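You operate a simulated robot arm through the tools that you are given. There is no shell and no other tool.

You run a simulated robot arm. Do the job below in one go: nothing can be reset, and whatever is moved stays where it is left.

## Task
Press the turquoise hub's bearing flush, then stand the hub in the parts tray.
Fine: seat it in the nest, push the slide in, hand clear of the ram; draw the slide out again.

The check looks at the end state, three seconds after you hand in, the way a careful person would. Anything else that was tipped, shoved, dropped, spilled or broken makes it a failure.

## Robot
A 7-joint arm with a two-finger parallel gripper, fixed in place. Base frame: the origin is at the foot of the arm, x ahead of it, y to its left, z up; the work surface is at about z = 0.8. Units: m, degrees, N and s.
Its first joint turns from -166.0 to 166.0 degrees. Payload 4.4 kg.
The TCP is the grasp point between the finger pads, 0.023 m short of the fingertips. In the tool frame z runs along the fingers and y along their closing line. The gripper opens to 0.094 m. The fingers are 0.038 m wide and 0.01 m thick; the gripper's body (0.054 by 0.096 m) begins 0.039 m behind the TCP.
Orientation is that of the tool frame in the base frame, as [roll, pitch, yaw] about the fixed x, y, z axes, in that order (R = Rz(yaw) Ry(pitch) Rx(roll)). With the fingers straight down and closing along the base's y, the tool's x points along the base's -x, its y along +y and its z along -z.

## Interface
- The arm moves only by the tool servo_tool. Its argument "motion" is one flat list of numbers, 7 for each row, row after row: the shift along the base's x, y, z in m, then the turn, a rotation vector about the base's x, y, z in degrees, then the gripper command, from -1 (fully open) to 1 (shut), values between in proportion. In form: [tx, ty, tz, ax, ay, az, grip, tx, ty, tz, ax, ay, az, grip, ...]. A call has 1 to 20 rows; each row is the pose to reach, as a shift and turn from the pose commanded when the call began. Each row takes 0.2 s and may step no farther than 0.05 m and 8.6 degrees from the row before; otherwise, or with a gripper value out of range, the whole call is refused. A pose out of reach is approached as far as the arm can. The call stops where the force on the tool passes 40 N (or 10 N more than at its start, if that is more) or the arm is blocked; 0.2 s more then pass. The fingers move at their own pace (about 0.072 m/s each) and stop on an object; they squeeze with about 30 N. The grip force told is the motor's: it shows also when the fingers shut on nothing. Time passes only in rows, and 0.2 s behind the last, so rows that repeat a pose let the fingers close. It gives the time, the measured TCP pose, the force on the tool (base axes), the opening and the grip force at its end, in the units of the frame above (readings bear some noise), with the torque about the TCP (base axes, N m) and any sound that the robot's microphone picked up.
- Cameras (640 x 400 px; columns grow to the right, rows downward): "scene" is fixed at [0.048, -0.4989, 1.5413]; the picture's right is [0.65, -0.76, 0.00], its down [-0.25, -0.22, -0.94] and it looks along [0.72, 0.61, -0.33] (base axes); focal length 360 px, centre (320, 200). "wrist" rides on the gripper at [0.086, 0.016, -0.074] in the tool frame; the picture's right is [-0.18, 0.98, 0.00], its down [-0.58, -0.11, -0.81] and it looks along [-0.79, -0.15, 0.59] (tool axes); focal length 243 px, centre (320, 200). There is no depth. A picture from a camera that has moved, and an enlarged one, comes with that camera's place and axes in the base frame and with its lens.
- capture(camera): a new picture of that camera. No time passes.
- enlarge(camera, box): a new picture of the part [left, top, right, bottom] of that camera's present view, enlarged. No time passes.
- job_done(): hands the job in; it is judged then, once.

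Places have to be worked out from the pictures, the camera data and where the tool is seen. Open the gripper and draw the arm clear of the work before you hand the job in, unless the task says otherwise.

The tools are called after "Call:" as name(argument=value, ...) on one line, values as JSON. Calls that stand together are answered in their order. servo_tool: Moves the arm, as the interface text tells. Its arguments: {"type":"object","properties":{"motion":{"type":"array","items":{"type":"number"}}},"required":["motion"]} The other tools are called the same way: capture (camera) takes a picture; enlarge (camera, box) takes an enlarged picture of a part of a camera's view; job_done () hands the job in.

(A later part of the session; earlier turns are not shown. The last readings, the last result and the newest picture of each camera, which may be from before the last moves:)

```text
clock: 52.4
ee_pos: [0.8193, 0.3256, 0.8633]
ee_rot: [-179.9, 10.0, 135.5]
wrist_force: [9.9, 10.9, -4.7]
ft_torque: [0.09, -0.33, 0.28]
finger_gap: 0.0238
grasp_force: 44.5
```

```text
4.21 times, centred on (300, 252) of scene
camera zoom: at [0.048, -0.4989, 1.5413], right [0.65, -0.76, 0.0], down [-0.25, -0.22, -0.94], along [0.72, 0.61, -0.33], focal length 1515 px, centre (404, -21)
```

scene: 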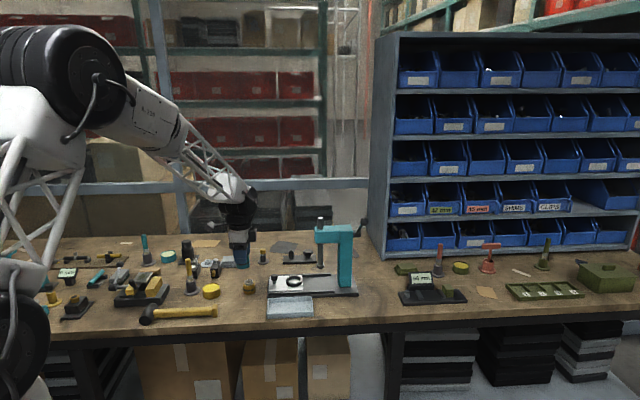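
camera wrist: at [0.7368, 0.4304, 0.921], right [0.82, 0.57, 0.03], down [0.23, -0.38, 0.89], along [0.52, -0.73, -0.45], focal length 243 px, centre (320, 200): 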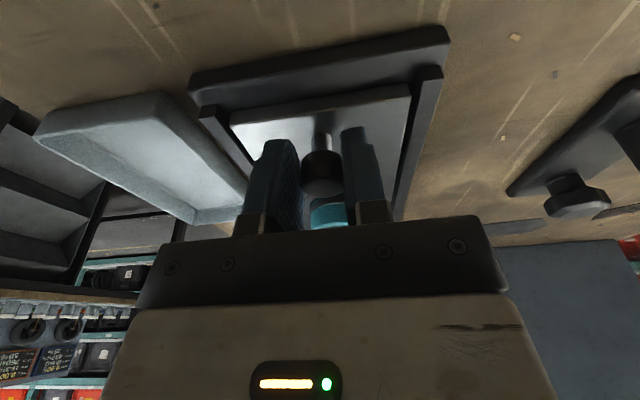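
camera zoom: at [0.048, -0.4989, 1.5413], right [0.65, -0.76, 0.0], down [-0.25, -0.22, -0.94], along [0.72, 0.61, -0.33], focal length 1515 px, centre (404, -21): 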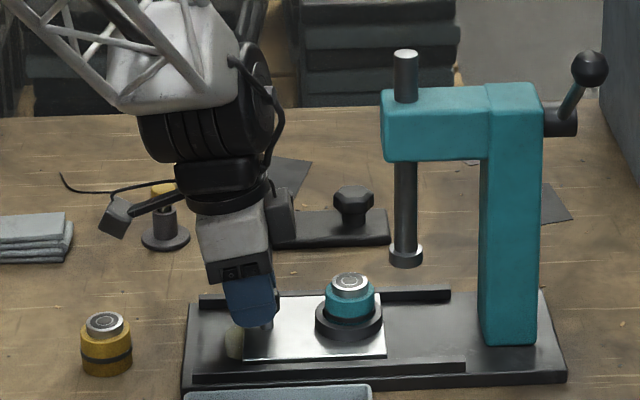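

Moving smoothly; continuing the gripped push toward home, easing the side load and slowing near the end.

Call:
servo_tool(motion=[0.0018, -0.0012, 0, 0, 0, 0, 1, 0.0053, -0.0047, 0, 0, 0, 0, 1, 0.0088, -0.0082, 0, 0, 0, 0, 1, 0.0123, -0.0117, 0, 0, 0, 0, 1, 0.0158, -0.0152, 0, 0, 0, 0, 1, 0.0193, -0.0187, 0, 0, 0, 0, 1, 0.0228, -0.0222, 0, 0, 0, 0, 1, 0.0253, -0.0247, 0, 0, 0, 0, 1, 0.0273, -0.0267, 0, 0, 0, 0, 1, 0.0283, -0.0277, 0, 0, 0, 0, 1])

Call:
enlarge(camera="scene", box=[265, 205, 365, 300])

```text
clock: 54.6
ee_pos: [0.8477, 0.2969, 0.8635]
ee_rot: [-179.9, 10.0, 135.4]
wrist_force: [-8.0, -7.7, 12.5]
ft_torque: [0.04, -0.27, -0.16]
finger_gap: 0.0234
grasp_force: 44.5
```

```text
4.21 times, centred on (315, 252) of scene
camera zoom: at [0.048, -0.4989, 1.5413], right [0.65, -0.76, 0.0], down [-0.25, -0.22, -0.94], along [0.72, 0.61, -0.33], focal length 1515 px, centre (341, -21)
```

zoom: 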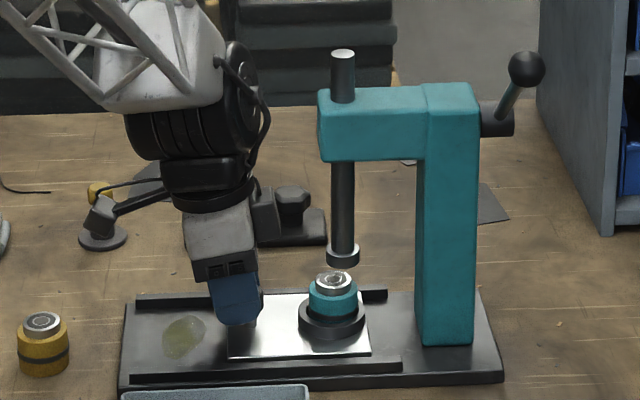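

About 8 mm remains. I creep in at 2 mm per step until the stop loads up.

Call:
servo_tool(motion=[0.0011, -0.0017, 0, 0, 0, 0, 1, 0.0025, -0.0031, 0, 0, 0, 0, 1, 0.0039, -0.0045, 0, 0, 0, 0, 1, 0.005, -0.0056, 0, 0, 0, 0, 1, 0.0057, -0.0063, 0, 0, 0, 0, 1, 0.0062, -0.0068, 0, 0, 0, 0, 1])

Call:
enlarge(camera="scene", box=[265, 205, 365, 300])

Call:
enlarge(camera="scene", box=[308, 262, 336, 286])

```text
clock: 56.0
ee_pos: [0.8542, 0.2913, 0.8636]
ee_rot: [180.0, 9.9, 135.4]
wrist_force: [-11.6, -12.9, 13.6]
ft_torque: [0.01, -0.21, -0.19]
finger_gap: 0.0239
grasp_force: 45.6
```

```text
4.21 times, centred on (315, 252) of scene
camera zoom: at [0.048, -0.4989, 1.5413], right [0.65, -0.76, 0.0], down [-0.25, -0.22, -0.94], along [0.72, 0.61, -0.33], focal length 1515 px, centre (341, -21)
```

zoom: 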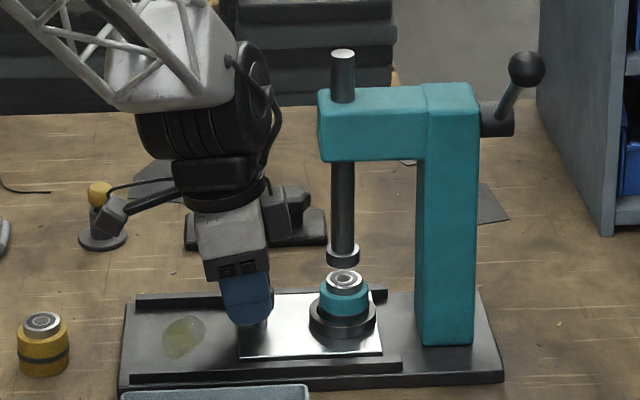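

```text
16.00 times, centred on (322, 274) of scene
camera zoom: at [0.048, -0.4989, 1.5413], right [0.65, -0.76, 0.0], down [-0.25, -0.22, -0.94], along [0.72, 0.61, -0.33], focal length 5757 px, centre (288, -984)
```

zoom: 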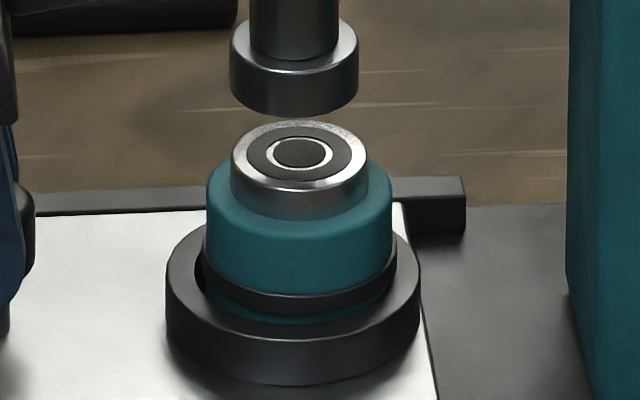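

The slide is home again without a jolt. I'll release the knob, lift clear and retreat, then watch the ram.

Call:
servo_tool(motion=[0, 0, 0, 0, 0, 0, 0.2, 0, 0, 0, 0, 0, 0, -0.06, 0, 0, 0, 0, 0, 0, -0.06, 0, 0, 0.03, 0, 0, 0, -0.06, 0, 0, 0.065, 0, 0, 0, -0.06, -0.02, 0.02, 0.09, 0, 0, 0, -0.06, -0.05, 0.05, 0.11, 0, 0, 0, -0.06, -0.08, 0.08, 0.12, 0, 0, 0, -0.06, -0.11, 0.11, 0.13, 0, 0, 0, -0.06, -0.11, 0.11, 0.13, 0, 0, 0, -0.06, -0.11, 0.11, 0.13, 0, 0, 0, -0.06, -0.11, 0.11, 0.13, 0, 0, 0, -0.06, -0.11, 0.11, 0.13, 0, 0, 0, -0.06, -0.11, 0.11, 0.13, 0, 0, 0, -0.06])

Call:
enlarge(camera="scene", box=[265, 205, 365, 300])

Call:
capture(camera="wrist")

```text
clock: 59.0
ee_pos: [0.7437, 0.4013, 0.9925]
ee_rot: [179.9, 10.0, 135.5]
wrist_force: [-0.9, 0.1, 0.1]
ft_torque: [-0.02, 0.06, 0.04]
finger_gap: 0.0498
grasp_force: 0.1
```

```text
4.21 times, centred on (315, 252) of scene
camera zoom: at [0.048, -0.4989, 1.5413], right [0.65, -0.76, 0.0], down [-0.25, -0.22, -0.94], along [0.72, 0.61, -0.33], focal length 1515 px, centre (341, -21)
```

zoom: 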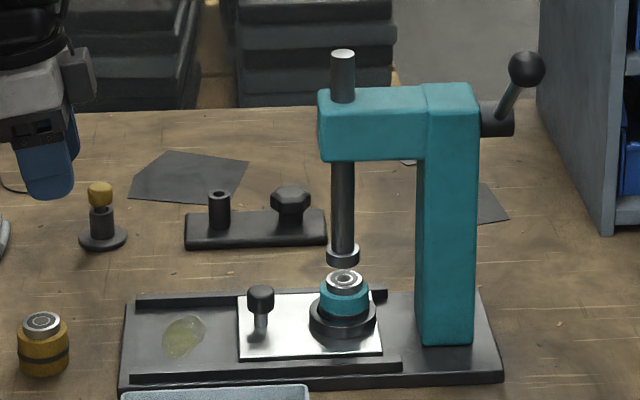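

```text
taken
camera wrist: at [0.6857, 0.4815, 1.0512], right [0.82, 0.57, 0.03], down [0.23, -0.38, 0.89], along [0.52, -0.73, -0.45], focal length 243 px, centre (320, 200)
```

wrist: 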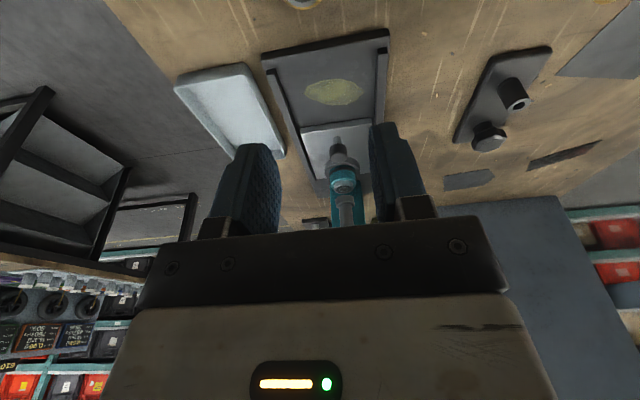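

The ram still hasn't moved. I'll inspect the press more closely from the wrist camera for anything I've missed.

Call:
enlarge(camera="wrist", box=[280, 110, 400, 230])

Call:
enlarge(camera="scene", box=[305, 205, 375, 255])

Call:
enlarge(camera="scene", box=[305, 250, 375, 305])

```text
3.33 times, centred on (340, 170) of wrist
camera zoom: at [0.6857, 0.4815, 1.0512], right [0.82, 0.57, 0.03], down [0.23, -0.38, 0.89], along [0.52, -0.73, -0.45], focal length 809 px, centre (253, 300)
```

zoom: 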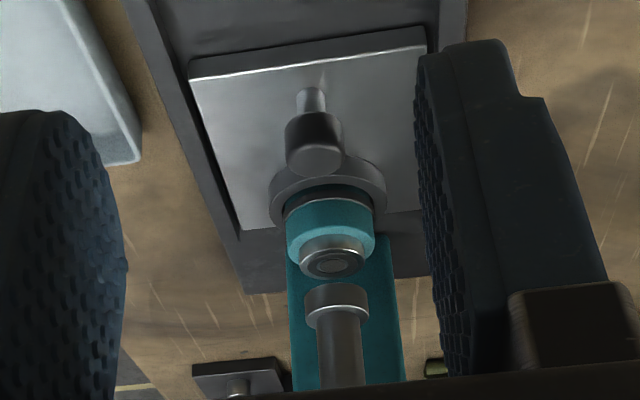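

```text
8.00 times, centred on (340, 230) of scene
camera zoom: at [0.048, -0.4989, 1.5413], right [0.65, -0.76, 0.0], down [-0.25, -0.22, -0.94], along [0.72, 0.61, -0.33], focal length 2879 px, centre (160, -40)
```

zoom: 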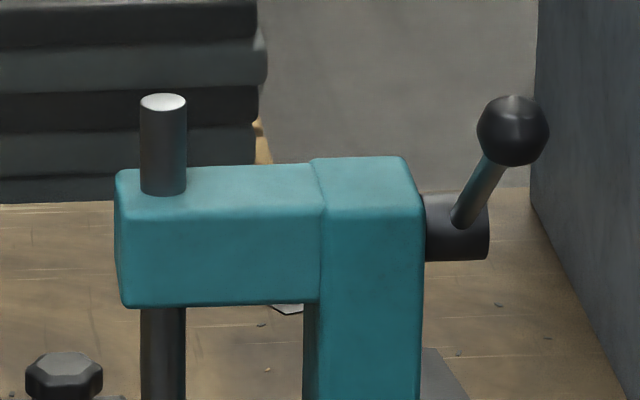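

```text
7.27 times, centred on (340, 278) of scene
camera zoom: at [0.048, -0.4989, 1.5413], right [0.65, -0.76, 0.0], down [-0.25, -0.22, -0.94], along [0.72, 0.61, -0.33], focal length 2617 px, centre (174, -364)
```

zoom: 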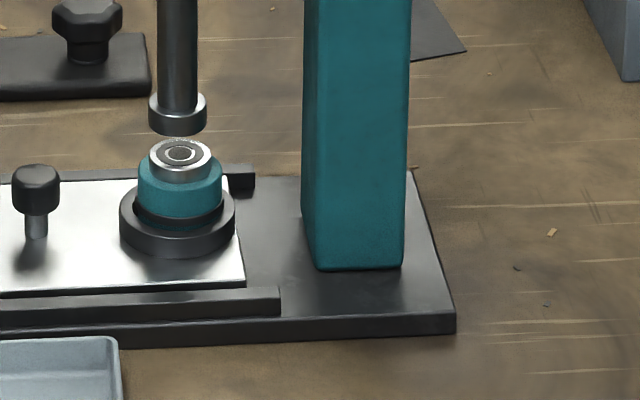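

Nothing obvious on the press besides the lever. Before anything else, I'll test whether the hand simply needs to be farther away: retreat well back toward the base and wait.

Call:
servo_tool(motion=[-0.03, 0.003, 0.031, 0, 0, 0, -0.06, -0.06, 0.007, 0.062, 0, 0, 0, -0.06, -0.09, 0.01, 0.093, 0, 0, 0, -0.06, -0.12, 0.013, 0.125, 0, 0, 0, -0.06, -0.15, 0.017, 0.156, 0, 0, 0, -0.06, -0.18, 0.02, 0.187, 0, 0, 0, -0.06, -0.21, 0.023, 0.218, 0, 0, 0, -0.06, -0.24, 0.027, 0.24, 0, 0, 0, -0.06, -0.24, 0.027, 0.24, 0, 0, 0, -0.06, -0.24, 0.027, 0.24, 0, 0, 0, -0.06, -0.24, 0.027, 0.24, 0, 0, 0, -0.06, -0.24, 0.027, 0.24, 0, 0, 0, -0.06, -0.24, 0.027, 0.24, 0, 0, 0, -0.06, -0.24, 0.027, 0.24, 0, 0, 0, -0.06, -0.24, 0.027, 0.24, 0, 0, 0, -0.06, -0.24, 0.027, 0.24, 0, 0, 0, -0.06])

Call:
enlarge(camera="scene", box=[265, 205, 365, 300])

Call:
capture(camera="scene")

```text
clock: 62.4
ee_pos: [0.5044, 0.4291, 1.2333]
ee_rot: [180.0, 9.9, 135.5]
wrist_force: [0.3, -0.5, 0.9]
ft_torque: [-0.03, -0.02, 0.02]
finger_gap: 0.0498
grasp_force: 0.1
```

```text
4.21 times, centred on (315, 252) of scene
camera zoom: at [0.048, -0.4989, 1.5413], right [0.65, -0.76, 0.0], down [-0.25, -0.22, -0.94], along [0.72, 0.61, -0.33], focal length 1515 px, centre (341, -21)
```

zoom: 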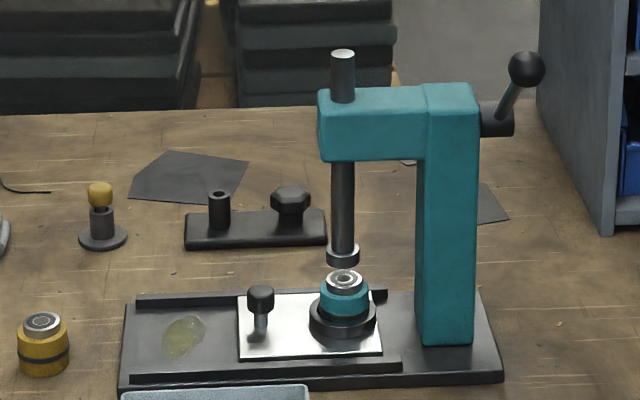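

```text
taken
```

scene: 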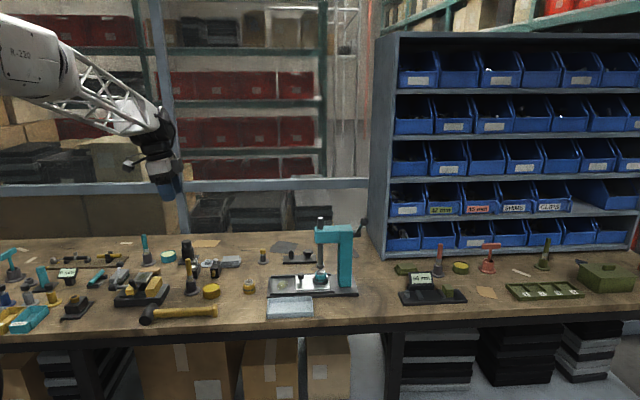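

Distance isn't the issue. The hub is resting against the ram-side wall of the nest (~1.5 mm off the ram axis), so next I'll draw the slide out, re-centre the hub precisely and push in gently again. First back to above the knob.

Call:
servo_tool(motion=[0.035, -0.0137, -0.0283, 0, 0, 0, -0.06, 0.07, -0.0275, -0.0565, 0, 0, 0, -0.06, 0.105, -0.0412, -0.0848, 0, 0, 0, -0.06, 0.14, -0.055, -0.113, 0, 0, 0, -0.06, 0.175, -0.0687, -0.1413, 0, 0, 0, -0.06, 0.21, -0.0824, -0.1696, 0, 0, 0, -0.06, 0.245, -0.0962, -0.1978, 0, 0, 0, -0.06, 0.28, -0.1099, -0.2261, 0, 0, 0, -0.06, 0.315, -0.1237, -0.2543, 0, 0, 0, -0.06, 0.3502, -0.1374, -0.2826, 0, 0, 0, -0.06, 0.3502, -0.1374, -0.2826, 0, 0, 0, -0.06])

Call:
capture(camera="wrist")

Call:
enlarge(camera="wrist", box=[280, 30, 380, 190])

```text
clock: 64.8
ee_pos: [0.8541, 0.2904, 0.9507]
ee_rot: [-179.9, 10.0, 135.5]
wrist_force: [0.0, 0.3, 0.2]
ft_torque: [-0.01, 0.04, -0.02]
finger_gap: 0.0498
grasp_force: 0.0
```

```text
taken
camera wrist: at [0.7955, 0.3704, 1.0085], right [0.82, 0.57, 0.03], down [0.23, -0.38, 0.89], along [0.52, -0.73, -0.45], focal length 243 px, centre (320, 200)
```

wrist: 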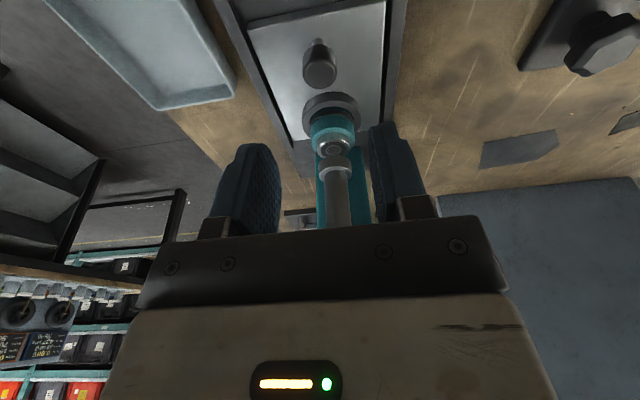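

```text
2.50 times, centred on (330, 110) of wrist
camera zoom: at [0.7955, 0.3704, 1.0085], right [0.82, 0.57, 0.03], down [0.23, -0.38, 0.89], along [0.52, -0.73, -0.45], focal length 606 px, centre (295, 425)
```

zoom: 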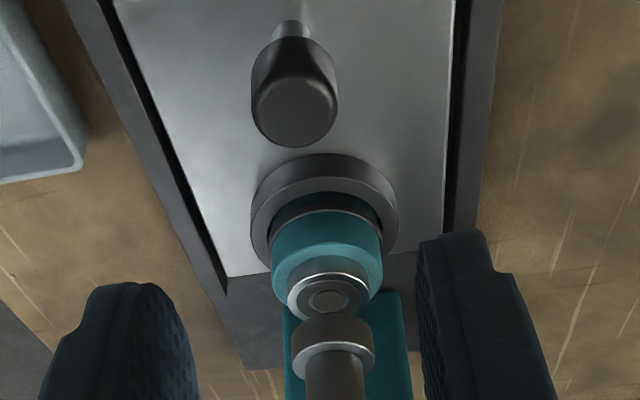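

Same relation as before over the knob. Descending and gripping it.

Call:
servo_tool(motion=[0, 0, -0.03, 0, 0, 0, -0.06, 0, 0, -0.06, 0, 0, 0, -0.06, 0, 0, -0.078, 0, 0, 0, -0.06, 0, 0, -0.0874, 0, 0, 0, -0.06, 0, 0, -0.0874, 0, 0, 0, 0.3, 0, 0, -0.0874, 0, 0, 0, 0.6, 0, 0, -0.0874, 0, 0, 0, 1, 0, 0, -0.0874, 0, 0, 0, 1])

```text
clock: 66.6
ee_pos: [0.8533, 0.2919, 0.8615]
ee_rot: [-179.9, 10.0, 135.4]
wrist_force: [14.9, 14.0, -8.4]
ft_torque: [0.21, -0.45, 0.22]
finger_gap: 0.0236
grasp_force: 45.2
```

Gripped with a modest side load; I'll correct by ~0.7 mm and draw the slide out ~50 mm.

Call:
servo_tool(motion=[0.0005, 0.0005, 0, 0, 0, 0, 1, -0.002, 0.003, 0, 0, 0, 0, 1, -0.0055, 0.0065, 0, 0, 0, 0, 1, -0.009, 0.01, 0, 0, 0, 0, 1, -0.0125, 0.0135, 0, 0, 0, 0, 1, -0.016, 0.017, 0, 0, 0, 0, 1, -0.0195, 0.0205, 0, 0, 0, 0, 1, -0.023, 0.024, 0, 0, 0, 0, 1, -0.0265, 0.0275, 0, 0, 0, 0, 1, -0.03, 0.031, 0, 0, 0, 0, 1, -0.0335, 0.0345, 0, 0, 0, 0, 1, -0.037, 0.038, 0, 0, 0, 0, 1])

Call:
enlarge(camera="scene", box=[250, 205, 350, 300])

```text
clock: 69.2
ee_pos: [0.816, 0.3287, 0.8622]
ee_rot: [-179.9, 9.9, 135.5]
wrist_force: [-20.3, -20.6, -1.8]
ft_torque: [-0.27, -0.42, -0.22]
finger_gap: 0.0237
grasp_force: 45.0
```

```text
4.21 times, centred on (300, 252) of scene
camera zoom: at [0.048, -0.4989, 1.5413], right [0.65, -0.76, 0.0], down [-0.25, -0.22, -0.94], along [0.72, 0.61, -0.33], focal length 1515 px, centre (404, -21)
```

zoom: 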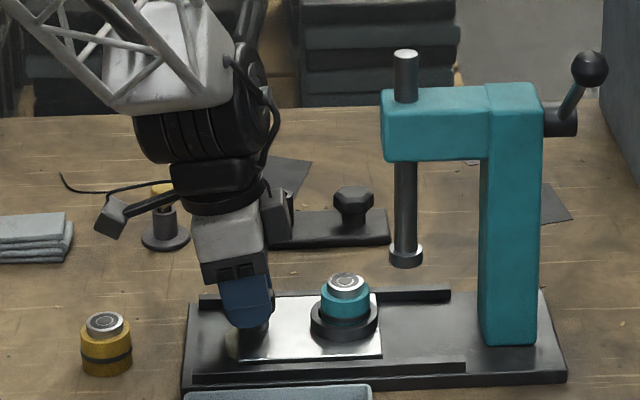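

Side load reached ~29 N, so I relieve it and continue the draw with a slightly corrected direction.

Call:
servo_tool(motion=[-0.0008, -0.0008, 0, 0, 0, 0, 1, -0.0044, 0.0027, 0, 0, 0, 0, 1, -0.008, 0.0062, 0, 0, 0, 0, 1, -0.0116, 0.0096, 0, 0, 0, 0, 1, -0.0152, 0.0131, 0, 0, 0, 0, 1, -0.0188, 0.0166, 0, 0, 0, 0, 1, -0.0224, 0.0201, 0, 0, 0, 0, 1, -0.026, 0.0235, 0, 0, 0, 0, 1, -0.0274, 0.0249, 0, 0, 0, 0, 1, -0.0274, 0.0249, 0, 0, 0, 0, 1])

Call:
enlarge(camera="scene", box=[255, 250, 315, 300])

```text
clock: 71.0
ee_pos: [0.7928, 0.3524, 0.8621]
ee_rot: [179.9, 10.0, 135.4]
wrist_force: [7.7, 6.8, -4.5]
ft_torque: [0.03, 0.24, 0.13]
finger_gap: 0.0235
grasp_force: 44.8
stopped in row 8: the force on the tool passed its limit at 41 N (the readings are from after the stop); the commanded pose is now the measured one
```

```text
8.00 times, centred on (285, 275) of scene
camera zoom: at [0.048, -0.4989, 1.5413], right [0.65, -0.76, 0.0], down [-0.25, -0.22, -0.94], along [0.72, 0.61, -0.33], focal length 2879 px, centre (600, -400)
```

zoom: 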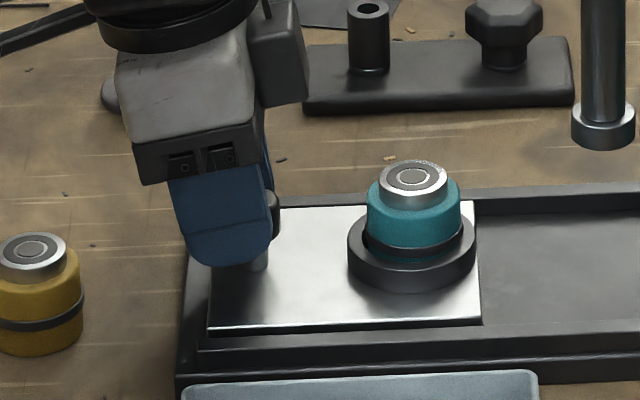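

About 8 mm to go to the outer stop; I ease the side load and finish with small steps.

Call:
servo_tool(motion=[0.0003, 0.0003, 0, 0, 0, 0, 1, -0.0012, 0.0018, 0, 0, 0, 0, 1, -0.0026, 0.0032, 0, 0, 0, 0, 1, -0.0041, 0.0047, 0, 0, 0, 0, 1, -0.0055, 0.0061, 0, 0, 0, 0, 1, -0.0059, 0.0065, 0, 0, 0, 0, 1])

Call:
enlarge(camera="scene", box=[255, 250, 315, 300])

```text
clock: 72.4
ee_pos: [0.7869, 0.3582, 0.863]
ee_rot: [-180.0, 10.0, 135.4]
wrist_force: [6.1, 0.8, -4.7]
ft_torque: [0.14, 0.49, 0.04]
finger_gap: 0.0235
grasp_force: 44.9
```

```text
8.00 times, centred on (285, 275) of scene
camera zoom: at [0.048, -0.4989, 1.5413], right [0.65, -0.76, 0.0], down [-0.25, -0.22, -0.94], along [0.72, 0.61, -0.33], focal length 2879 px, centre (600, -400)
```

zoom: 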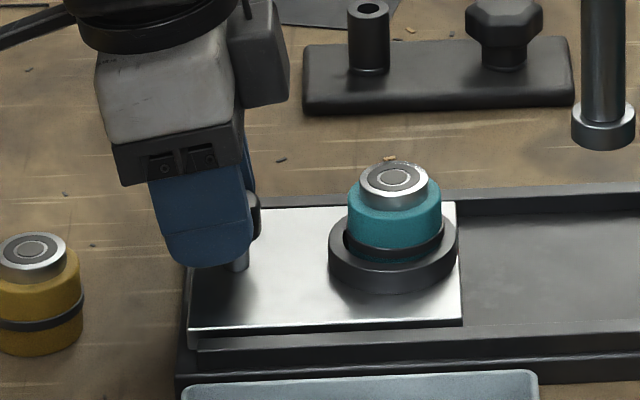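

The slide is at its outer stop. I release the knob, rise, return the hand to vertical and move over the hub.

Call:
servo_tool(motion=[0, 0, 0, 0, 0, 0, 0.2, 0, 0, 0, 0, 0, 0, -0.2, 0, 0, 0, 0, 0, 0, -0.2, 0, 0, 0.04, 0, 0, 0, -0.3, 0, 0, 0.075, 0, 0, 0, -0.49, 0.015, -0.015, 0.092, 2.4, 2.4, 0, -0.49, 0.037, -0.0375, 0.092, 4.8, 4.8, 0, -0.49, 0.0591, -0.0599, 0.092, 7.02, 7.12, 0, -0.49, 0.0591, -0.0599, 0.092, 7.02, 7.12, 0, -0.49])

Call:
capture(camera="wrist")

Call:
enlarge(camera="wrist", box=[260, 0, 400, 130])

Call:
enlarge(camera="scene", box=[255, 250, 315, 300])

```text
clock: 74.4
ee_pos: [0.8462, 0.2983, 0.9557]
ee_rot: [179.9, 0.0, 135.5]
wrist_force: [0.9, 0.6, -0.2]
ft_torque: [-0.01, -0.01, 0.02]
finger_gap: 0.0699
grasp_force: 0.1
```

```text
taken
camera wrist: at [0.7961, 0.3702, 1.0301], right [0.82, 0.57, 0.0], down [0.34, -0.49, 0.81], along [0.46, -0.66, -0.59], focal length 243 px, centre (320, 200)
```

wrist: 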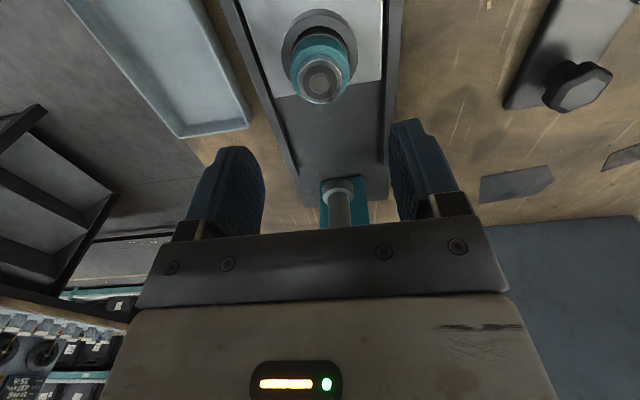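

```text
3.08 times, centred on (330, 65) of wrist
camera zoom: at [0.7961, 0.3702, 1.0301], right [0.82, 0.57, 0.0], down [0.34, -0.49, 0.81], along [0.46, -0.66, -0.59], focal length 746 px, centre (289, 615)
```

zoom: 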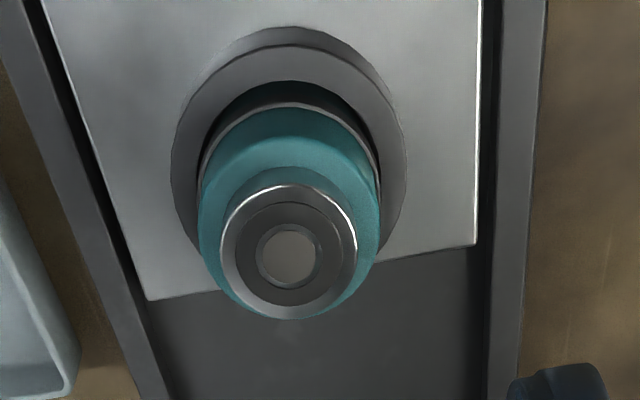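

```text
8.00 times, centred on (285, 275) of scene
camera zoom: at [0.048, -0.4989, 1.5413], right [0.65, -0.76, 0.0], down [-0.25, -0.22, -0.94], along [0.72, 0.61, -0.33], focal length 2879 px, centre (600, -400)
```

zoom: 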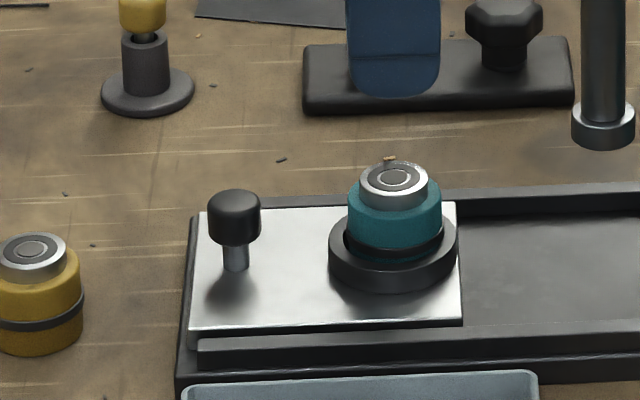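

The hub is indeed ~1.4 mm toward the ram side in the nest (dark crescent on the near side). I'll descend, grip it and shift it back to the centre.

Call:
servo_tool(motion=[-0.0005, 0.0005, -0.03, 0, 0, 0, -0.49, -0.0005, 0.0005, -0.06, 0, 0, 0, -0.49, -0.0005, 0.0005, -0.08, 0, 0, 0, -0.49, -0.0005, 0.0005, -0.08, 0, 0, 0, 0, -0.0005, 0.0005, -0.08, 0, 0, 0, 0.5, -0.0005, 0.0005, -0.08, 0, 0, 0, 1, -0.0005, 0.0005, -0.08, 0, 0, 0, 1])

Call:
enlarge(camera="wrist", box=[250, 60, 400, 200])

```text
clock: 76.0
ee_pos: [0.8465, 0.2989, 0.8739]
ee_rot: [-179.9, 0.0, 135.5]
wrist_force: [0.4, 0.3, 0.2]
ft_torque: [0.02, -0.04, 0.0]
finger_gap: 0.0406
grasp_force: 30.1
```

```text
2.86 times, centred on (325, 130) of wrist
camera zoom: at [0.795, 0.3709, 0.9499], right [0.82, 0.57, 0.0], down [0.34, -0.49, 0.81], along [0.46, -0.66, -0.59], focal length 693 px, centre (306, 400)
```

zoom: 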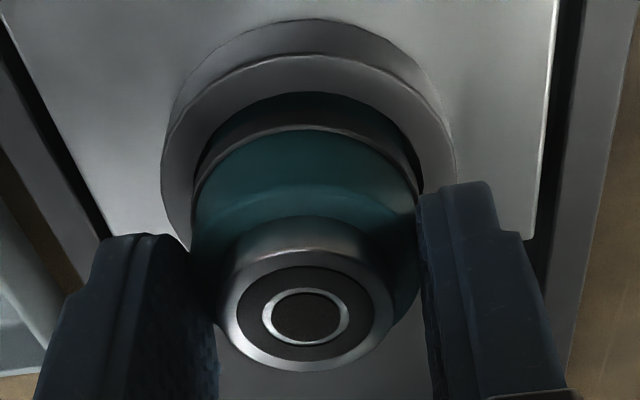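

Hub gripped at its current spot, about 1 mm forward of the ring centre. I shift it back 1.1 mm, then open, rise and check.

Call:
servo_tool(motion=[-0.0004, 0.0004, 0.0005, 0, 0, 0, 1, -0.0008, 0.0008, 0.0005, 0, 0, 0, 1, -0.0008, 0.0008, -0.0005, 0, 0, 0, 1, -0.0008, 0.0008, -0.0005, 0, 0, 0, 0.2, -0.0008, 0.0008, -0.0005, 0, 0, 0, -0.3, -0.0008, 0.0008, -0.0005, 0, 0, 0, -0.49, -0.0008, 0.0008, 0.03, 0, 0, 0, -0.49, -0.0008, 0.0008, 0.06, 0, 0, 0, -0.49, -0.0008, 0.0008, 0.08, 0, 0, 0, -0.49, -0.0008, 0.0008, 0.08, 0, 0, 0, -0.49])

Call:
enlarge(camera="wrist", box=[260, 0, 400, 130])

Call:
enlarge(camera="scene", box=[280, 262, 312, 290])

```text
clock: 78.2
ee_pos: [0.8442, 0.2995, 0.9549]
ee_rot: [-179.9, -0.1, 135.5]
wrist_force: [-0.3, -0.7, 0.4]
ft_torque: [-0.01, 0.01, 0.01]
finger_gap: 0.0701
grasp_force: 0.0
```

```text
3.08 times, centred on (330, 65) of wrist
camera zoom: at [0.7943, 0.3716, 1.0287], right [0.82, 0.57, 0.0], down [0.34, -0.49, 0.81], along [0.46, -0.66, -0.59], focal length 746 px, centre (289, 615)
```

zoom: 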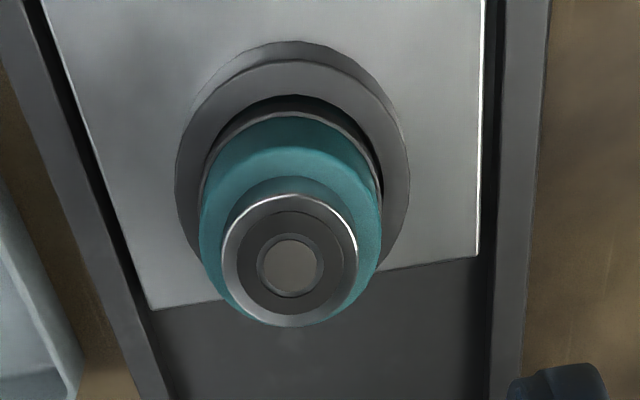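

```text
14.29 times, centred on (296, 276) of scene
camera zoom: at [0.048, -0.4989, 1.5413], right [0.65, -0.76, 0.0], down [-0.25, -0.22, -0.94], along [0.72, 0.61, -0.33], focal length 5140 px, centre (663, -886)
```

zoom: 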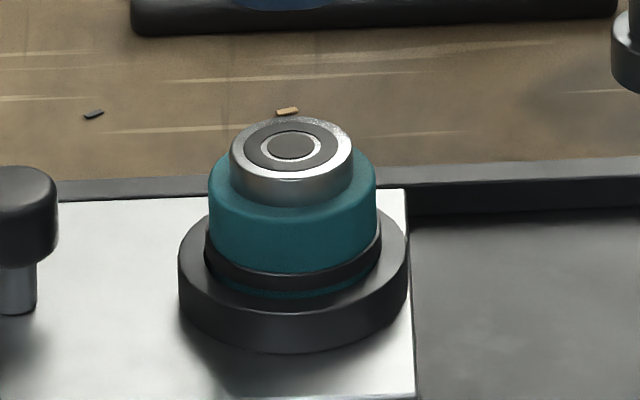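

The hub is centred in the nest now. Next: closed fingers behind the knob again (hand farther from the ram), and a much slower push so the hub doesn't shift.

Call:
servo_tool(motion=[-0.0246, 0.0242, 0, 0, 0, 0, 0.3, -0.0491, 0.0485, 0, 0, 0, 0, 1, -0.0737, 0.0727, 0, 0, 0, 0, 1, -0.0737, 0.0727, -0.02, 0, 0, 0, 1, -0.0737, 0.0727, -0.05, 0, 0, 0, 1, -0.0737, 0.0727, -0.08, 0, 0, 0, 1, -0.0737, 0.0727, -0.094, 0, 0, 0, 1, -0.0737, 0.0727, -0.094, 0, 0, 0, 1])

Call:
enlarge(camera="scene", box=[225, 220, 325, 310])

```text
clock: 80.0
ee_pos: [0.7718, 0.3724, 0.8608]
ee_rot: [179.9, 0.0, 135.5]
wrist_force: [-0.7, 0.2, 0.0]
ft_torque: [-0.02, -0.05, 0.02]
finger_gap: 0.0
grasp_force: 30.4
```

```text
4.44 times, centred on (275, 265) of scene
camera zoom: at [0.048, -0.4989, 1.5413], right [0.65, -0.76, 0.0], down [-0.25, -0.22, -0.94], along [0.72, 0.61, -0.33], focal length 1599 px, centre (520, -89)
```

zoom: 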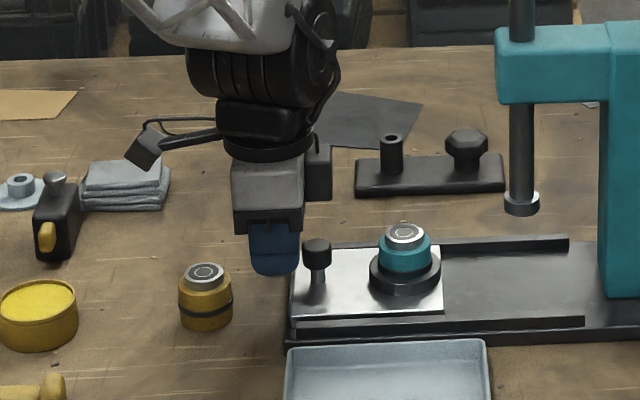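

Behind the knob with a small gap. Pushing at a steady 15 mm/s for 60 mm.

Call:
servo_tool(motion=[0.0021, -0.0021, 0, 0, 0, 0, 1, 0.0042, -0.0042, 0, 0, 0, 0, 1, 0.0064, -0.0063, 0, 0, 0, 0, 1, 0.0085, -0.0084, 0, 0, 0, 0, 1, 0.0106, -0.0106, 0, 0, 0, 0, 1, 0.0127, -0.0127, 0, 0, 0, 0, 1, 0.0149, -0.0148, 0, 0, 0, 0, 1, 0.017, -0.0169, 0, 0, 0, 0, 1, 0.0191, -0.019, 0, 0, 0, 0, 1, 0.0212, -0.0211, 0, 0, 0, 0, 1, 0.0234, -0.0232, 0, 0, 0, 0, 1, 0.0255, -0.0254, 0, 0, 0, 0, 1, 0.0276, -0.0275, 0, 0, 0, 0, 1, 0.0297, -0.0296, 0, 0, 0, 0, 1, 0.0319, -0.0317, 0, 0, 0, 0, 1, 0.034, -0.0338, 0, 0, 0, 0, 1, 0.0361, -0.0359, 0, 0, 0, 0, 1, 0.0382, -0.0381, 0, 0, 0, 0, 1, 0.0404, -0.0402, 0, 0, 0, 0, 1, 0.0425, -0.0423, 0, 0, 0, 0, 1])

Call:
enlarge(camera="scene", box=[260, 210, 350, 300])

```text
clock: 84.2
ee_pos: [0.8138, 0.3308, 0.8614]
ee_rot: [-180.0, 0.0, 135.4]
wrist_force: [-0.6, -0.1, -0.1]
ft_torque: [0.03, 0.04, 0.02]
finger_gap: 0.0
grasp_force: 29.9
```

```text
4.44 times, centred on (305, 255) of scene
camera zoom: at [0.048, -0.4989, 1.5413], right [0.65, -0.76, 0.0], down [-0.25, -0.22, -0.94], along [0.72, 0.61, -0.33], focal length 1599 px, centre (387, -44)
```

zoom: 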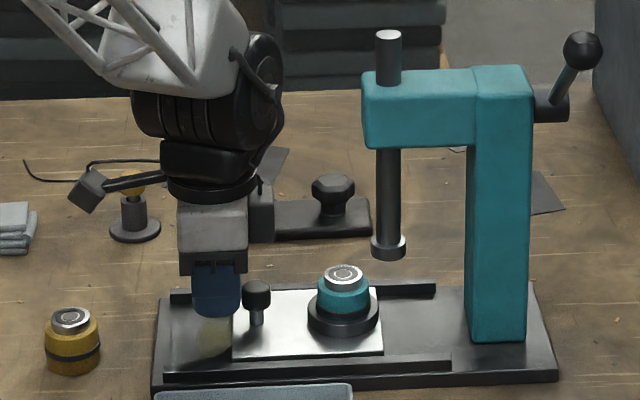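

About 36 mm remain. Continuing at ~10 mm/s.

Call:
servo_tool(motion=[0.0014, -0.0014, 0, 0, 0, 0, 1, 0.0028, -0.0028, 0, 0, 0, 0, 1, 0.0042, -0.0042, 0, 0, 0, 0, 1, 0.0057, -0.0057, 0, 0, 0, 0, 1, 0.0071, -0.0071, 0, 0, 0, 0, 1, 0.0085, -0.0085, 0, 0, 0, 0, 1, 0.0099, -0.0099, 0, 0, 0, 0, 1, 0.0113, -0.0113, 0, 0, 0, 0, 1, 0.0127, -0.0127, 0, 0, 0, 0, 1, 0.0141, -0.0141, 0, 0, 0, 0, 1, 0.0156, -0.0156, 0, 0, 0, 0, 1, 0.017, -0.017, 0, 0, 0, 0, 1, 0.0184, -0.0184, 0, 0, 0, 0, 1, 0.0198, -0.0198, 0, 0, 0, 0, 1])

Call:
enlarge(camera="scene", box=[260, 210, 350, 300])

Call:
enlarge(camera="scene", box=[300, 260, 336, 288])

```text
clock: 87.2
ee_pos: [0.8331, 0.3113, 0.8611]
ee_rot: [179.8, -0.1, 135.4]
wrist_force: [-0.5, 1.1, 0.2]
ft_torque: [-0.02, 0.01, -0.02]
finger_gap: 0.0
grasp_force: 29.9
```

```text
4.44 times, centred on (305, 255) of scene
camera zoom: at [0.048, -0.4989, 1.5413], right [0.65, -0.76, 0.0], down [-0.25, -0.22, -0.94], along [0.72, 0.61, -0.33], focal length 1599 px, centre (387, -44)
```

zoom: 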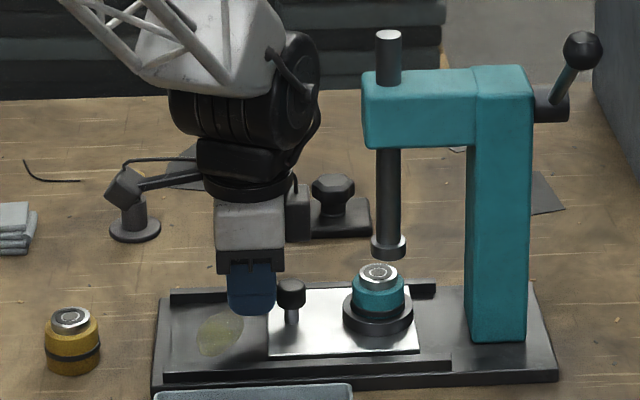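

```text
14.29 times, centred on (318, 274) of scene
camera zoom: at [0.048, -0.4989, 1.5413], right [0.65, -0.76, 0.0], down [-0.25, -0.22, -0.94], along [0.72, 0.61, -0.33], focal length 5140 px, centre (349, -857)
```

zoom: 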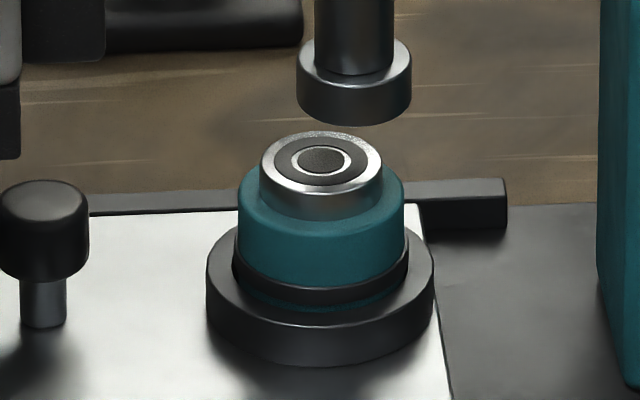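

The hub remains centred; ~8.5 mm to go. I creep in at 1 mm per step to the stop.

Call:
servo_tool(motion=[0.0007, -0.0007, 0, 0, 0, 0, 1, 0.0014, -0.0014, 0, 0, 0, 0, 1, 0.0021, -0.0021, 0, 0, 0, 0, 1, 0.0028, -0.0028, 0, 0, 0, 0, 1, 0.0035, -0.0035, 0, 0, 0, 0, 1, 0.0042, -0.0042, 0, 0, 0, 0, 1, 0.0049, -0.0049, 0, 0, 0, 0, 1, 0.0053, -0.0053, 0, 0, 0, 0, 1, 0.0057, -0.0057, 0, 0, 0, 0, 1, 0.006, -0.006, 0, 0, 0, 0, 1, 0.0064, -0.0064, 0, 0, 0, 0, 1, 0.0067, -0.0067, 0, 0, 0, 0, 1])

Call:
enlarge(camera="scene", box=[308, 262, 336, 286])

```text
clock: 89.8
ee_pos: [0.8393, 0.3046, 0.8605]
ee_rot: [-180.0, 0.0, 135.6]
wrist_force: [-7.5, 4.3, 2.0]
ft_torque: [0.01, -0.02, 0.0]
finger_gap: 0.0001
grasp_force: 30.3
```

```text
16.00 times, centred on (322, 274) of scene
camera zoom: at [0.048, -0.4989, 1.5413], right [0.65, -0.76, 0.0], down [-0.25, -0.22, -0.94], along [0.72, 0.61, -0.33], focal length 5757 px, centre (288, -984)
```

zoom: 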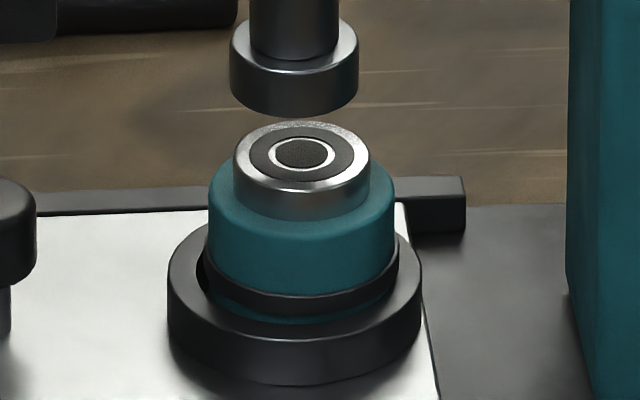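

The slide clicked home again by itself in the last millimetres. I back the hand out to the rear and up, clear of the ram, and watch.

Call:
servo_tool(motion=[-0.0107, 0.0107, 0, 0, 0, 0, 1, -0.0212, 0.0212, 0.01, 0, 0, 0, 1, -0.0283, 0.0283, 0.05, 0, 0, 0, 1, -0.0424, 0.0424, 0.09, 0, 0, 0, 1, -0.07, 0.07, 0.12, 0, 0, 0, 0.5, -0.095, 0.095, 0.14, 0, 0, 0, 0, -0.12, 0.12, 0.15, 0, 0, 0, -0.5, -0.12, 0.12, 0.15, 0, 0, 0, -1, -0.12, 0.12, 0.15, 0, 0, 0, -1, -0.12, 0.12, 0.15, 0, 0, 0, -1, -0.12, 0.12, 0.15, 0, 0, 0, -1, -0.12, 0.12, 0.15, 0, 0, 0, -1, -0.12, 0.12, 0.15, 0, 0, 0, -1, -0.12, 0.12, 0.15, 0, 0, 0, -1, -0.12, 0.12, 0.15, 0, 0, 0, -1])

Call:
enlarge(camera="scene", box=[265, 205, 365, 300])

Call:
enlarge(camera="scene", box=[308, 262, 336, 286])

```text
clock: 93.0
ee_pos: [0.7192, 0.4231, 1.009]
ee_rot: [179.9, 0.0, 135.3]
wrist_force: [0.1, 0.0, -0.8]
ft_torque: [-0.04, -0.03, 0.0]
finger_gap: 0.0941
grasp_force: 0.1
```

```text
4.21 times, centred on (315, 252) of scene
camera zoom: at [0.048, -0.4989, 1.5413], right [0.65, -0.76, 0.0], down [-0.25, -0.22, -0.94], along [0.72, 0.61, -0.33], focal length 1515 px, centre (341, -21)
```

zoom: 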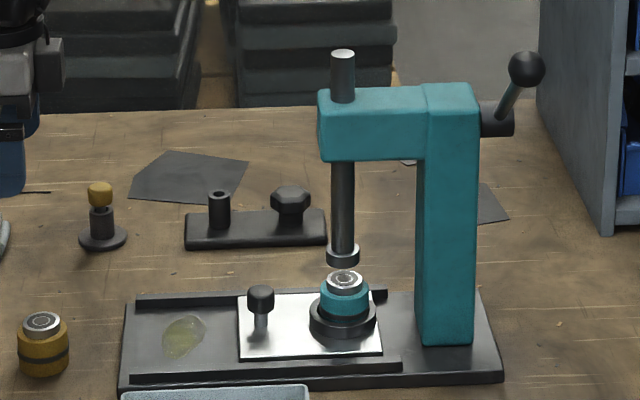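

```text
16.00 times, centred on (322, 274) of scene
camera zoom: at [0.048, -0.4989, 1.5413], right [0.65, -0.76, 0.0], down [-0.25, -0.22, -0.94], along [0.72, 0.61, -0.33], focal length 5757 px, centre (288, -984)
```

zoom: 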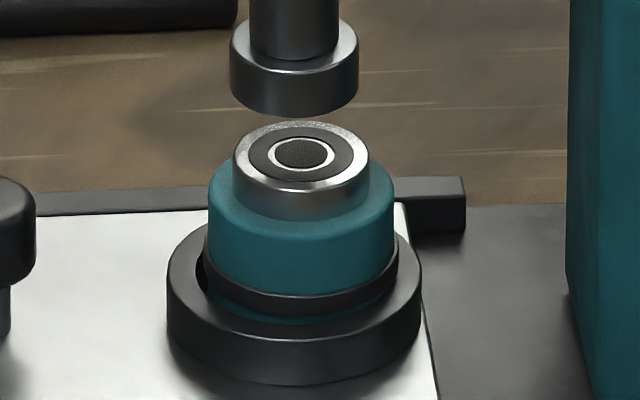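

Still no press stroke. I'll look at the far side of the press with the wrist camera for a control or obstruction I can't see from the scene camera.

Call:
servo_tool(motion=[0.035, 0.03, 0.01, 0, 0, -5, -1, 0.07, 0.06, 0.02, 0, 0, -10, -1, 0.105, 0.08, 0.03, 0, 0, -15, -1, 0.13, 0.09, 0.03, 0, 0, -20, -1, 0.13, 0.09, 0.03, 0, 0, -20, -1])

Call:
capture(camera="wrist")

Call:
enlarge(camera="wrist", box=[180, 60, 420, 235])

```text
clock: 94.2
ee_pos: [0.8498, 0.5151, 1.0412]
ee_rot: [180.0, 0.0, 115.3]
wrist_force: [0.0, 0.1, -0.5]
ft_torque: [-0.03, 0.02, -0.03]
finger_gap: 0.0939
grasp_force: 0.1
```

```text
taken
camera wrist: at [0.8272, 0.5997, 1.1153], right [0.97, 0.26, 0.0], down [0.15, -0.57, 0.81], along [0.21, -0.78, -0.59], focal length 243 px, centre (320, 200)
```

wrist: 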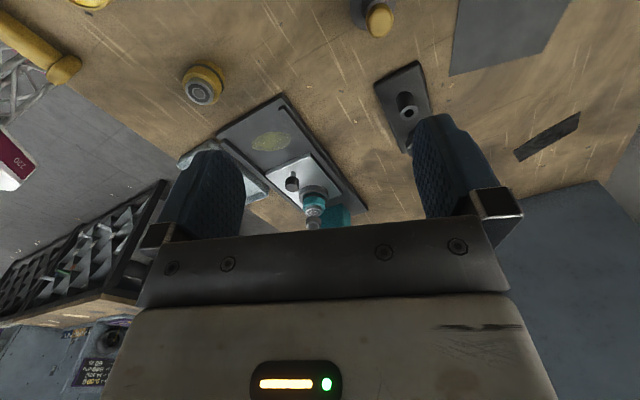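

```text
2.29 times, centred on (300, 148) of wrist
camera zoom: at [0.8272, 0.5997, 1.1153], right [0.97, 0.26, 0.0], down [0.15, -0.57, 0.81], along [0.21, -0.78, -0.59], focal length 555 px, centre (366, 320)
```

zoom: 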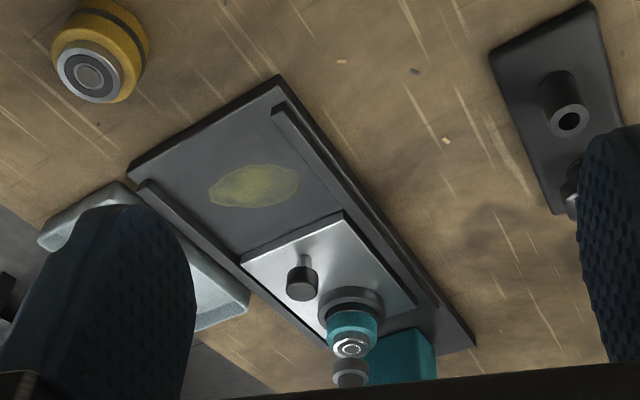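

Nothing unusual on the far side. With the slide now clicked home, I'll retreat much farther (to near my initial stand-off) and wait several seconds.

Call:
servo_tool(motion=[-0.04, -0.01, 0.024, 0, 0, 4, -1, -0.08, -0.02, 0.048, 0, 0, 8, -1, -0.12, -0.03, 0.072, 0, 0, 12, -1, -0.16, -0.045, 0.096, 0, 0, 16, -1, -0.2, -0.06, 0.12, 0, 0, 20, -1, -0.24, -0.075, 0.144, 0, 0, 20, -1, -0.28, -0.09, 0.168, 0, 0, 20, -1, -0.32, -0.105, 0.192, 0, 0, 20, -1, -0.36, -0.12, 0.216, 0, 0, 20, -1, -0.4, -0.135, 0.23, 0, 0, 20, -1, -0.4, -0.135, 0.23, 0, 0, 20, -1, -0.4, -0.135, 0.23, 0, 0, 20, -1, -0.4, -0.135, 0.23, 0, 0, 20, -1, -0.4, -0.135, 0.23, 0, 0, 20, -1, -0.4, -0.135, 0.23, 0, 0, 20, -1, -0.4, -0.135, 0.23, 0, 0, 20, -1, -0.4, -0.135, 0.23, 0, 0, 20, -1, -0.4, -0.135, 0.23, 0, 0, 20, -1, -0.4, -0.135, 0.23, 0, 0, 20, -1, -0.4, -0.135, 0.23, 0, 0, 20, -1])

Call:
enlarge(camera="scene", box=[265, 205, 365, 300])

Call:
capture(camera="wrist")

```text
clock: 98.4
ee_pos: [0.4498, 0.3798, 1.2711]
ee_rot: [179.9, 0.0, 135.5]
wrist_force: [-0.2, -0.1, 0.3]
ft_torque: [0.03, -0.02, 0.02]
finger_gap: 0.0938
grasp_force: 0.0
```

```text
4.21 times, centred on (315, 252) of scene
camera zoom: at [0.048, -0.4989, 1.5413], right [0.65, -0.76, 0.0], down [-0.25, -0.22, -0.94], along [0.72, 0.61, -0.33], focal length 1515 px, centre (341, -21)
```

zoom: 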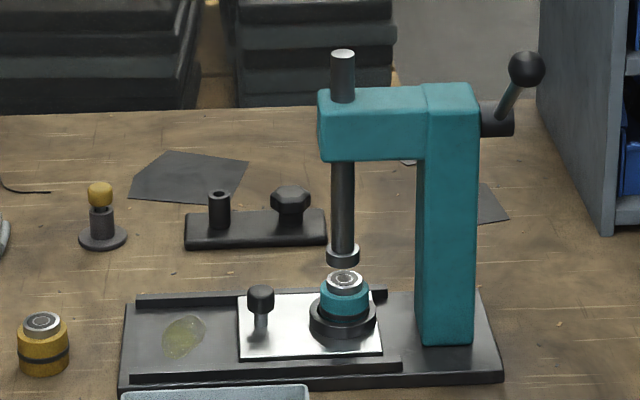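

```text
taken
camera wrist: at [0.3996, 0.4507, 1.3446], right [0.82, 0.57, 0.0], down [0.34, -0.49, 0.81], along [0.46, -0.66, -0.59], focal length 243 px, centre (320, 200)
```

wrist: 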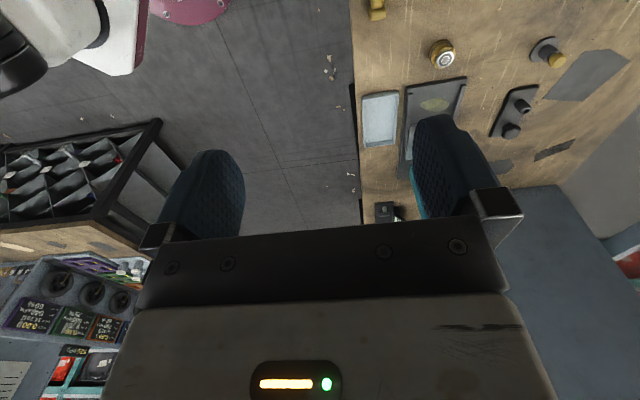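

Distance clearly isn't it. Perhaps the slide must be held in against its stop while the ram works, so I'll go behind the knob with closed fingers, push it home and hold for a few seconds.

Call:
servo_tool(motion=[0.0351, -0.0064, -0.0291, 0, 0, 0, 0, 0.0703, -0.0128, -0.0582, 0, 0, 0, 1, 0.1054, -0.0192, -0.0873, 0, 0, 0, 1, 0.1406, -0.0256, -0.1164, 0, 0, 0, 1, 0.1757, -0.032, -0.1455, 0, 0, 0, 1, 0.2109, -0.0385, -0.1746, 0, 0, 0, 1, 0.246, -0.0449, -0.2037, 0, 0, 0, 1, 0.2812, -0.0513, -0.2328, 0, 0, 0, 1, 0.3163, -0.0577, -0.2619, 0, 0, 0, 1, 0.3515, -0.0641, -0.291, 0, 0, 0, 1, 0.3866, -0.0705, -0.3201, 0, 0, 0, 1, 0.3866, -0.0705, -0.35, 0, 0, 0, 1, 0.3866, -0.0705, -0.38, 0, 0, 0, 1, 0.3866, -0.0705, -0.41, 0, 0, 0, 1, 0.3866, -0.0705, -0.41, 0, 0, 0, 1])

Call:
enlarge(camera="scene", box=[260, 210, 350, 300])

```text
clock: 101.6
ee_pos: [0.8362, 0.3085, 0.8618]
ee_rot: [179.9, 0.0, 135.4]
wrist_force: [0.2, -0.3, -0.2]
ft_torque: [0.0, -0.02, -0.04]
finger_gap: 0.0
grasp_force: 30.1
```

```text
4.44 times, centred on (305, 255) of scene
camera zoom: at [0.048, -0.4989, 1.5413], right [0.65, -0.76, 0.0], down [-0.25, -0.22, -0.94], along [0.72, 0.61, -0.33], focal length 1599 px, centre (387, -44)
```

zoom: 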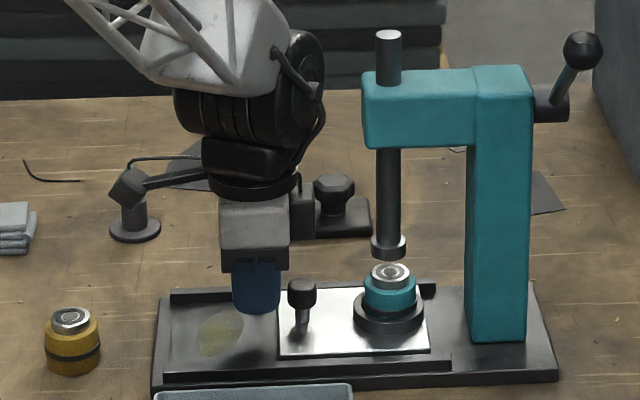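

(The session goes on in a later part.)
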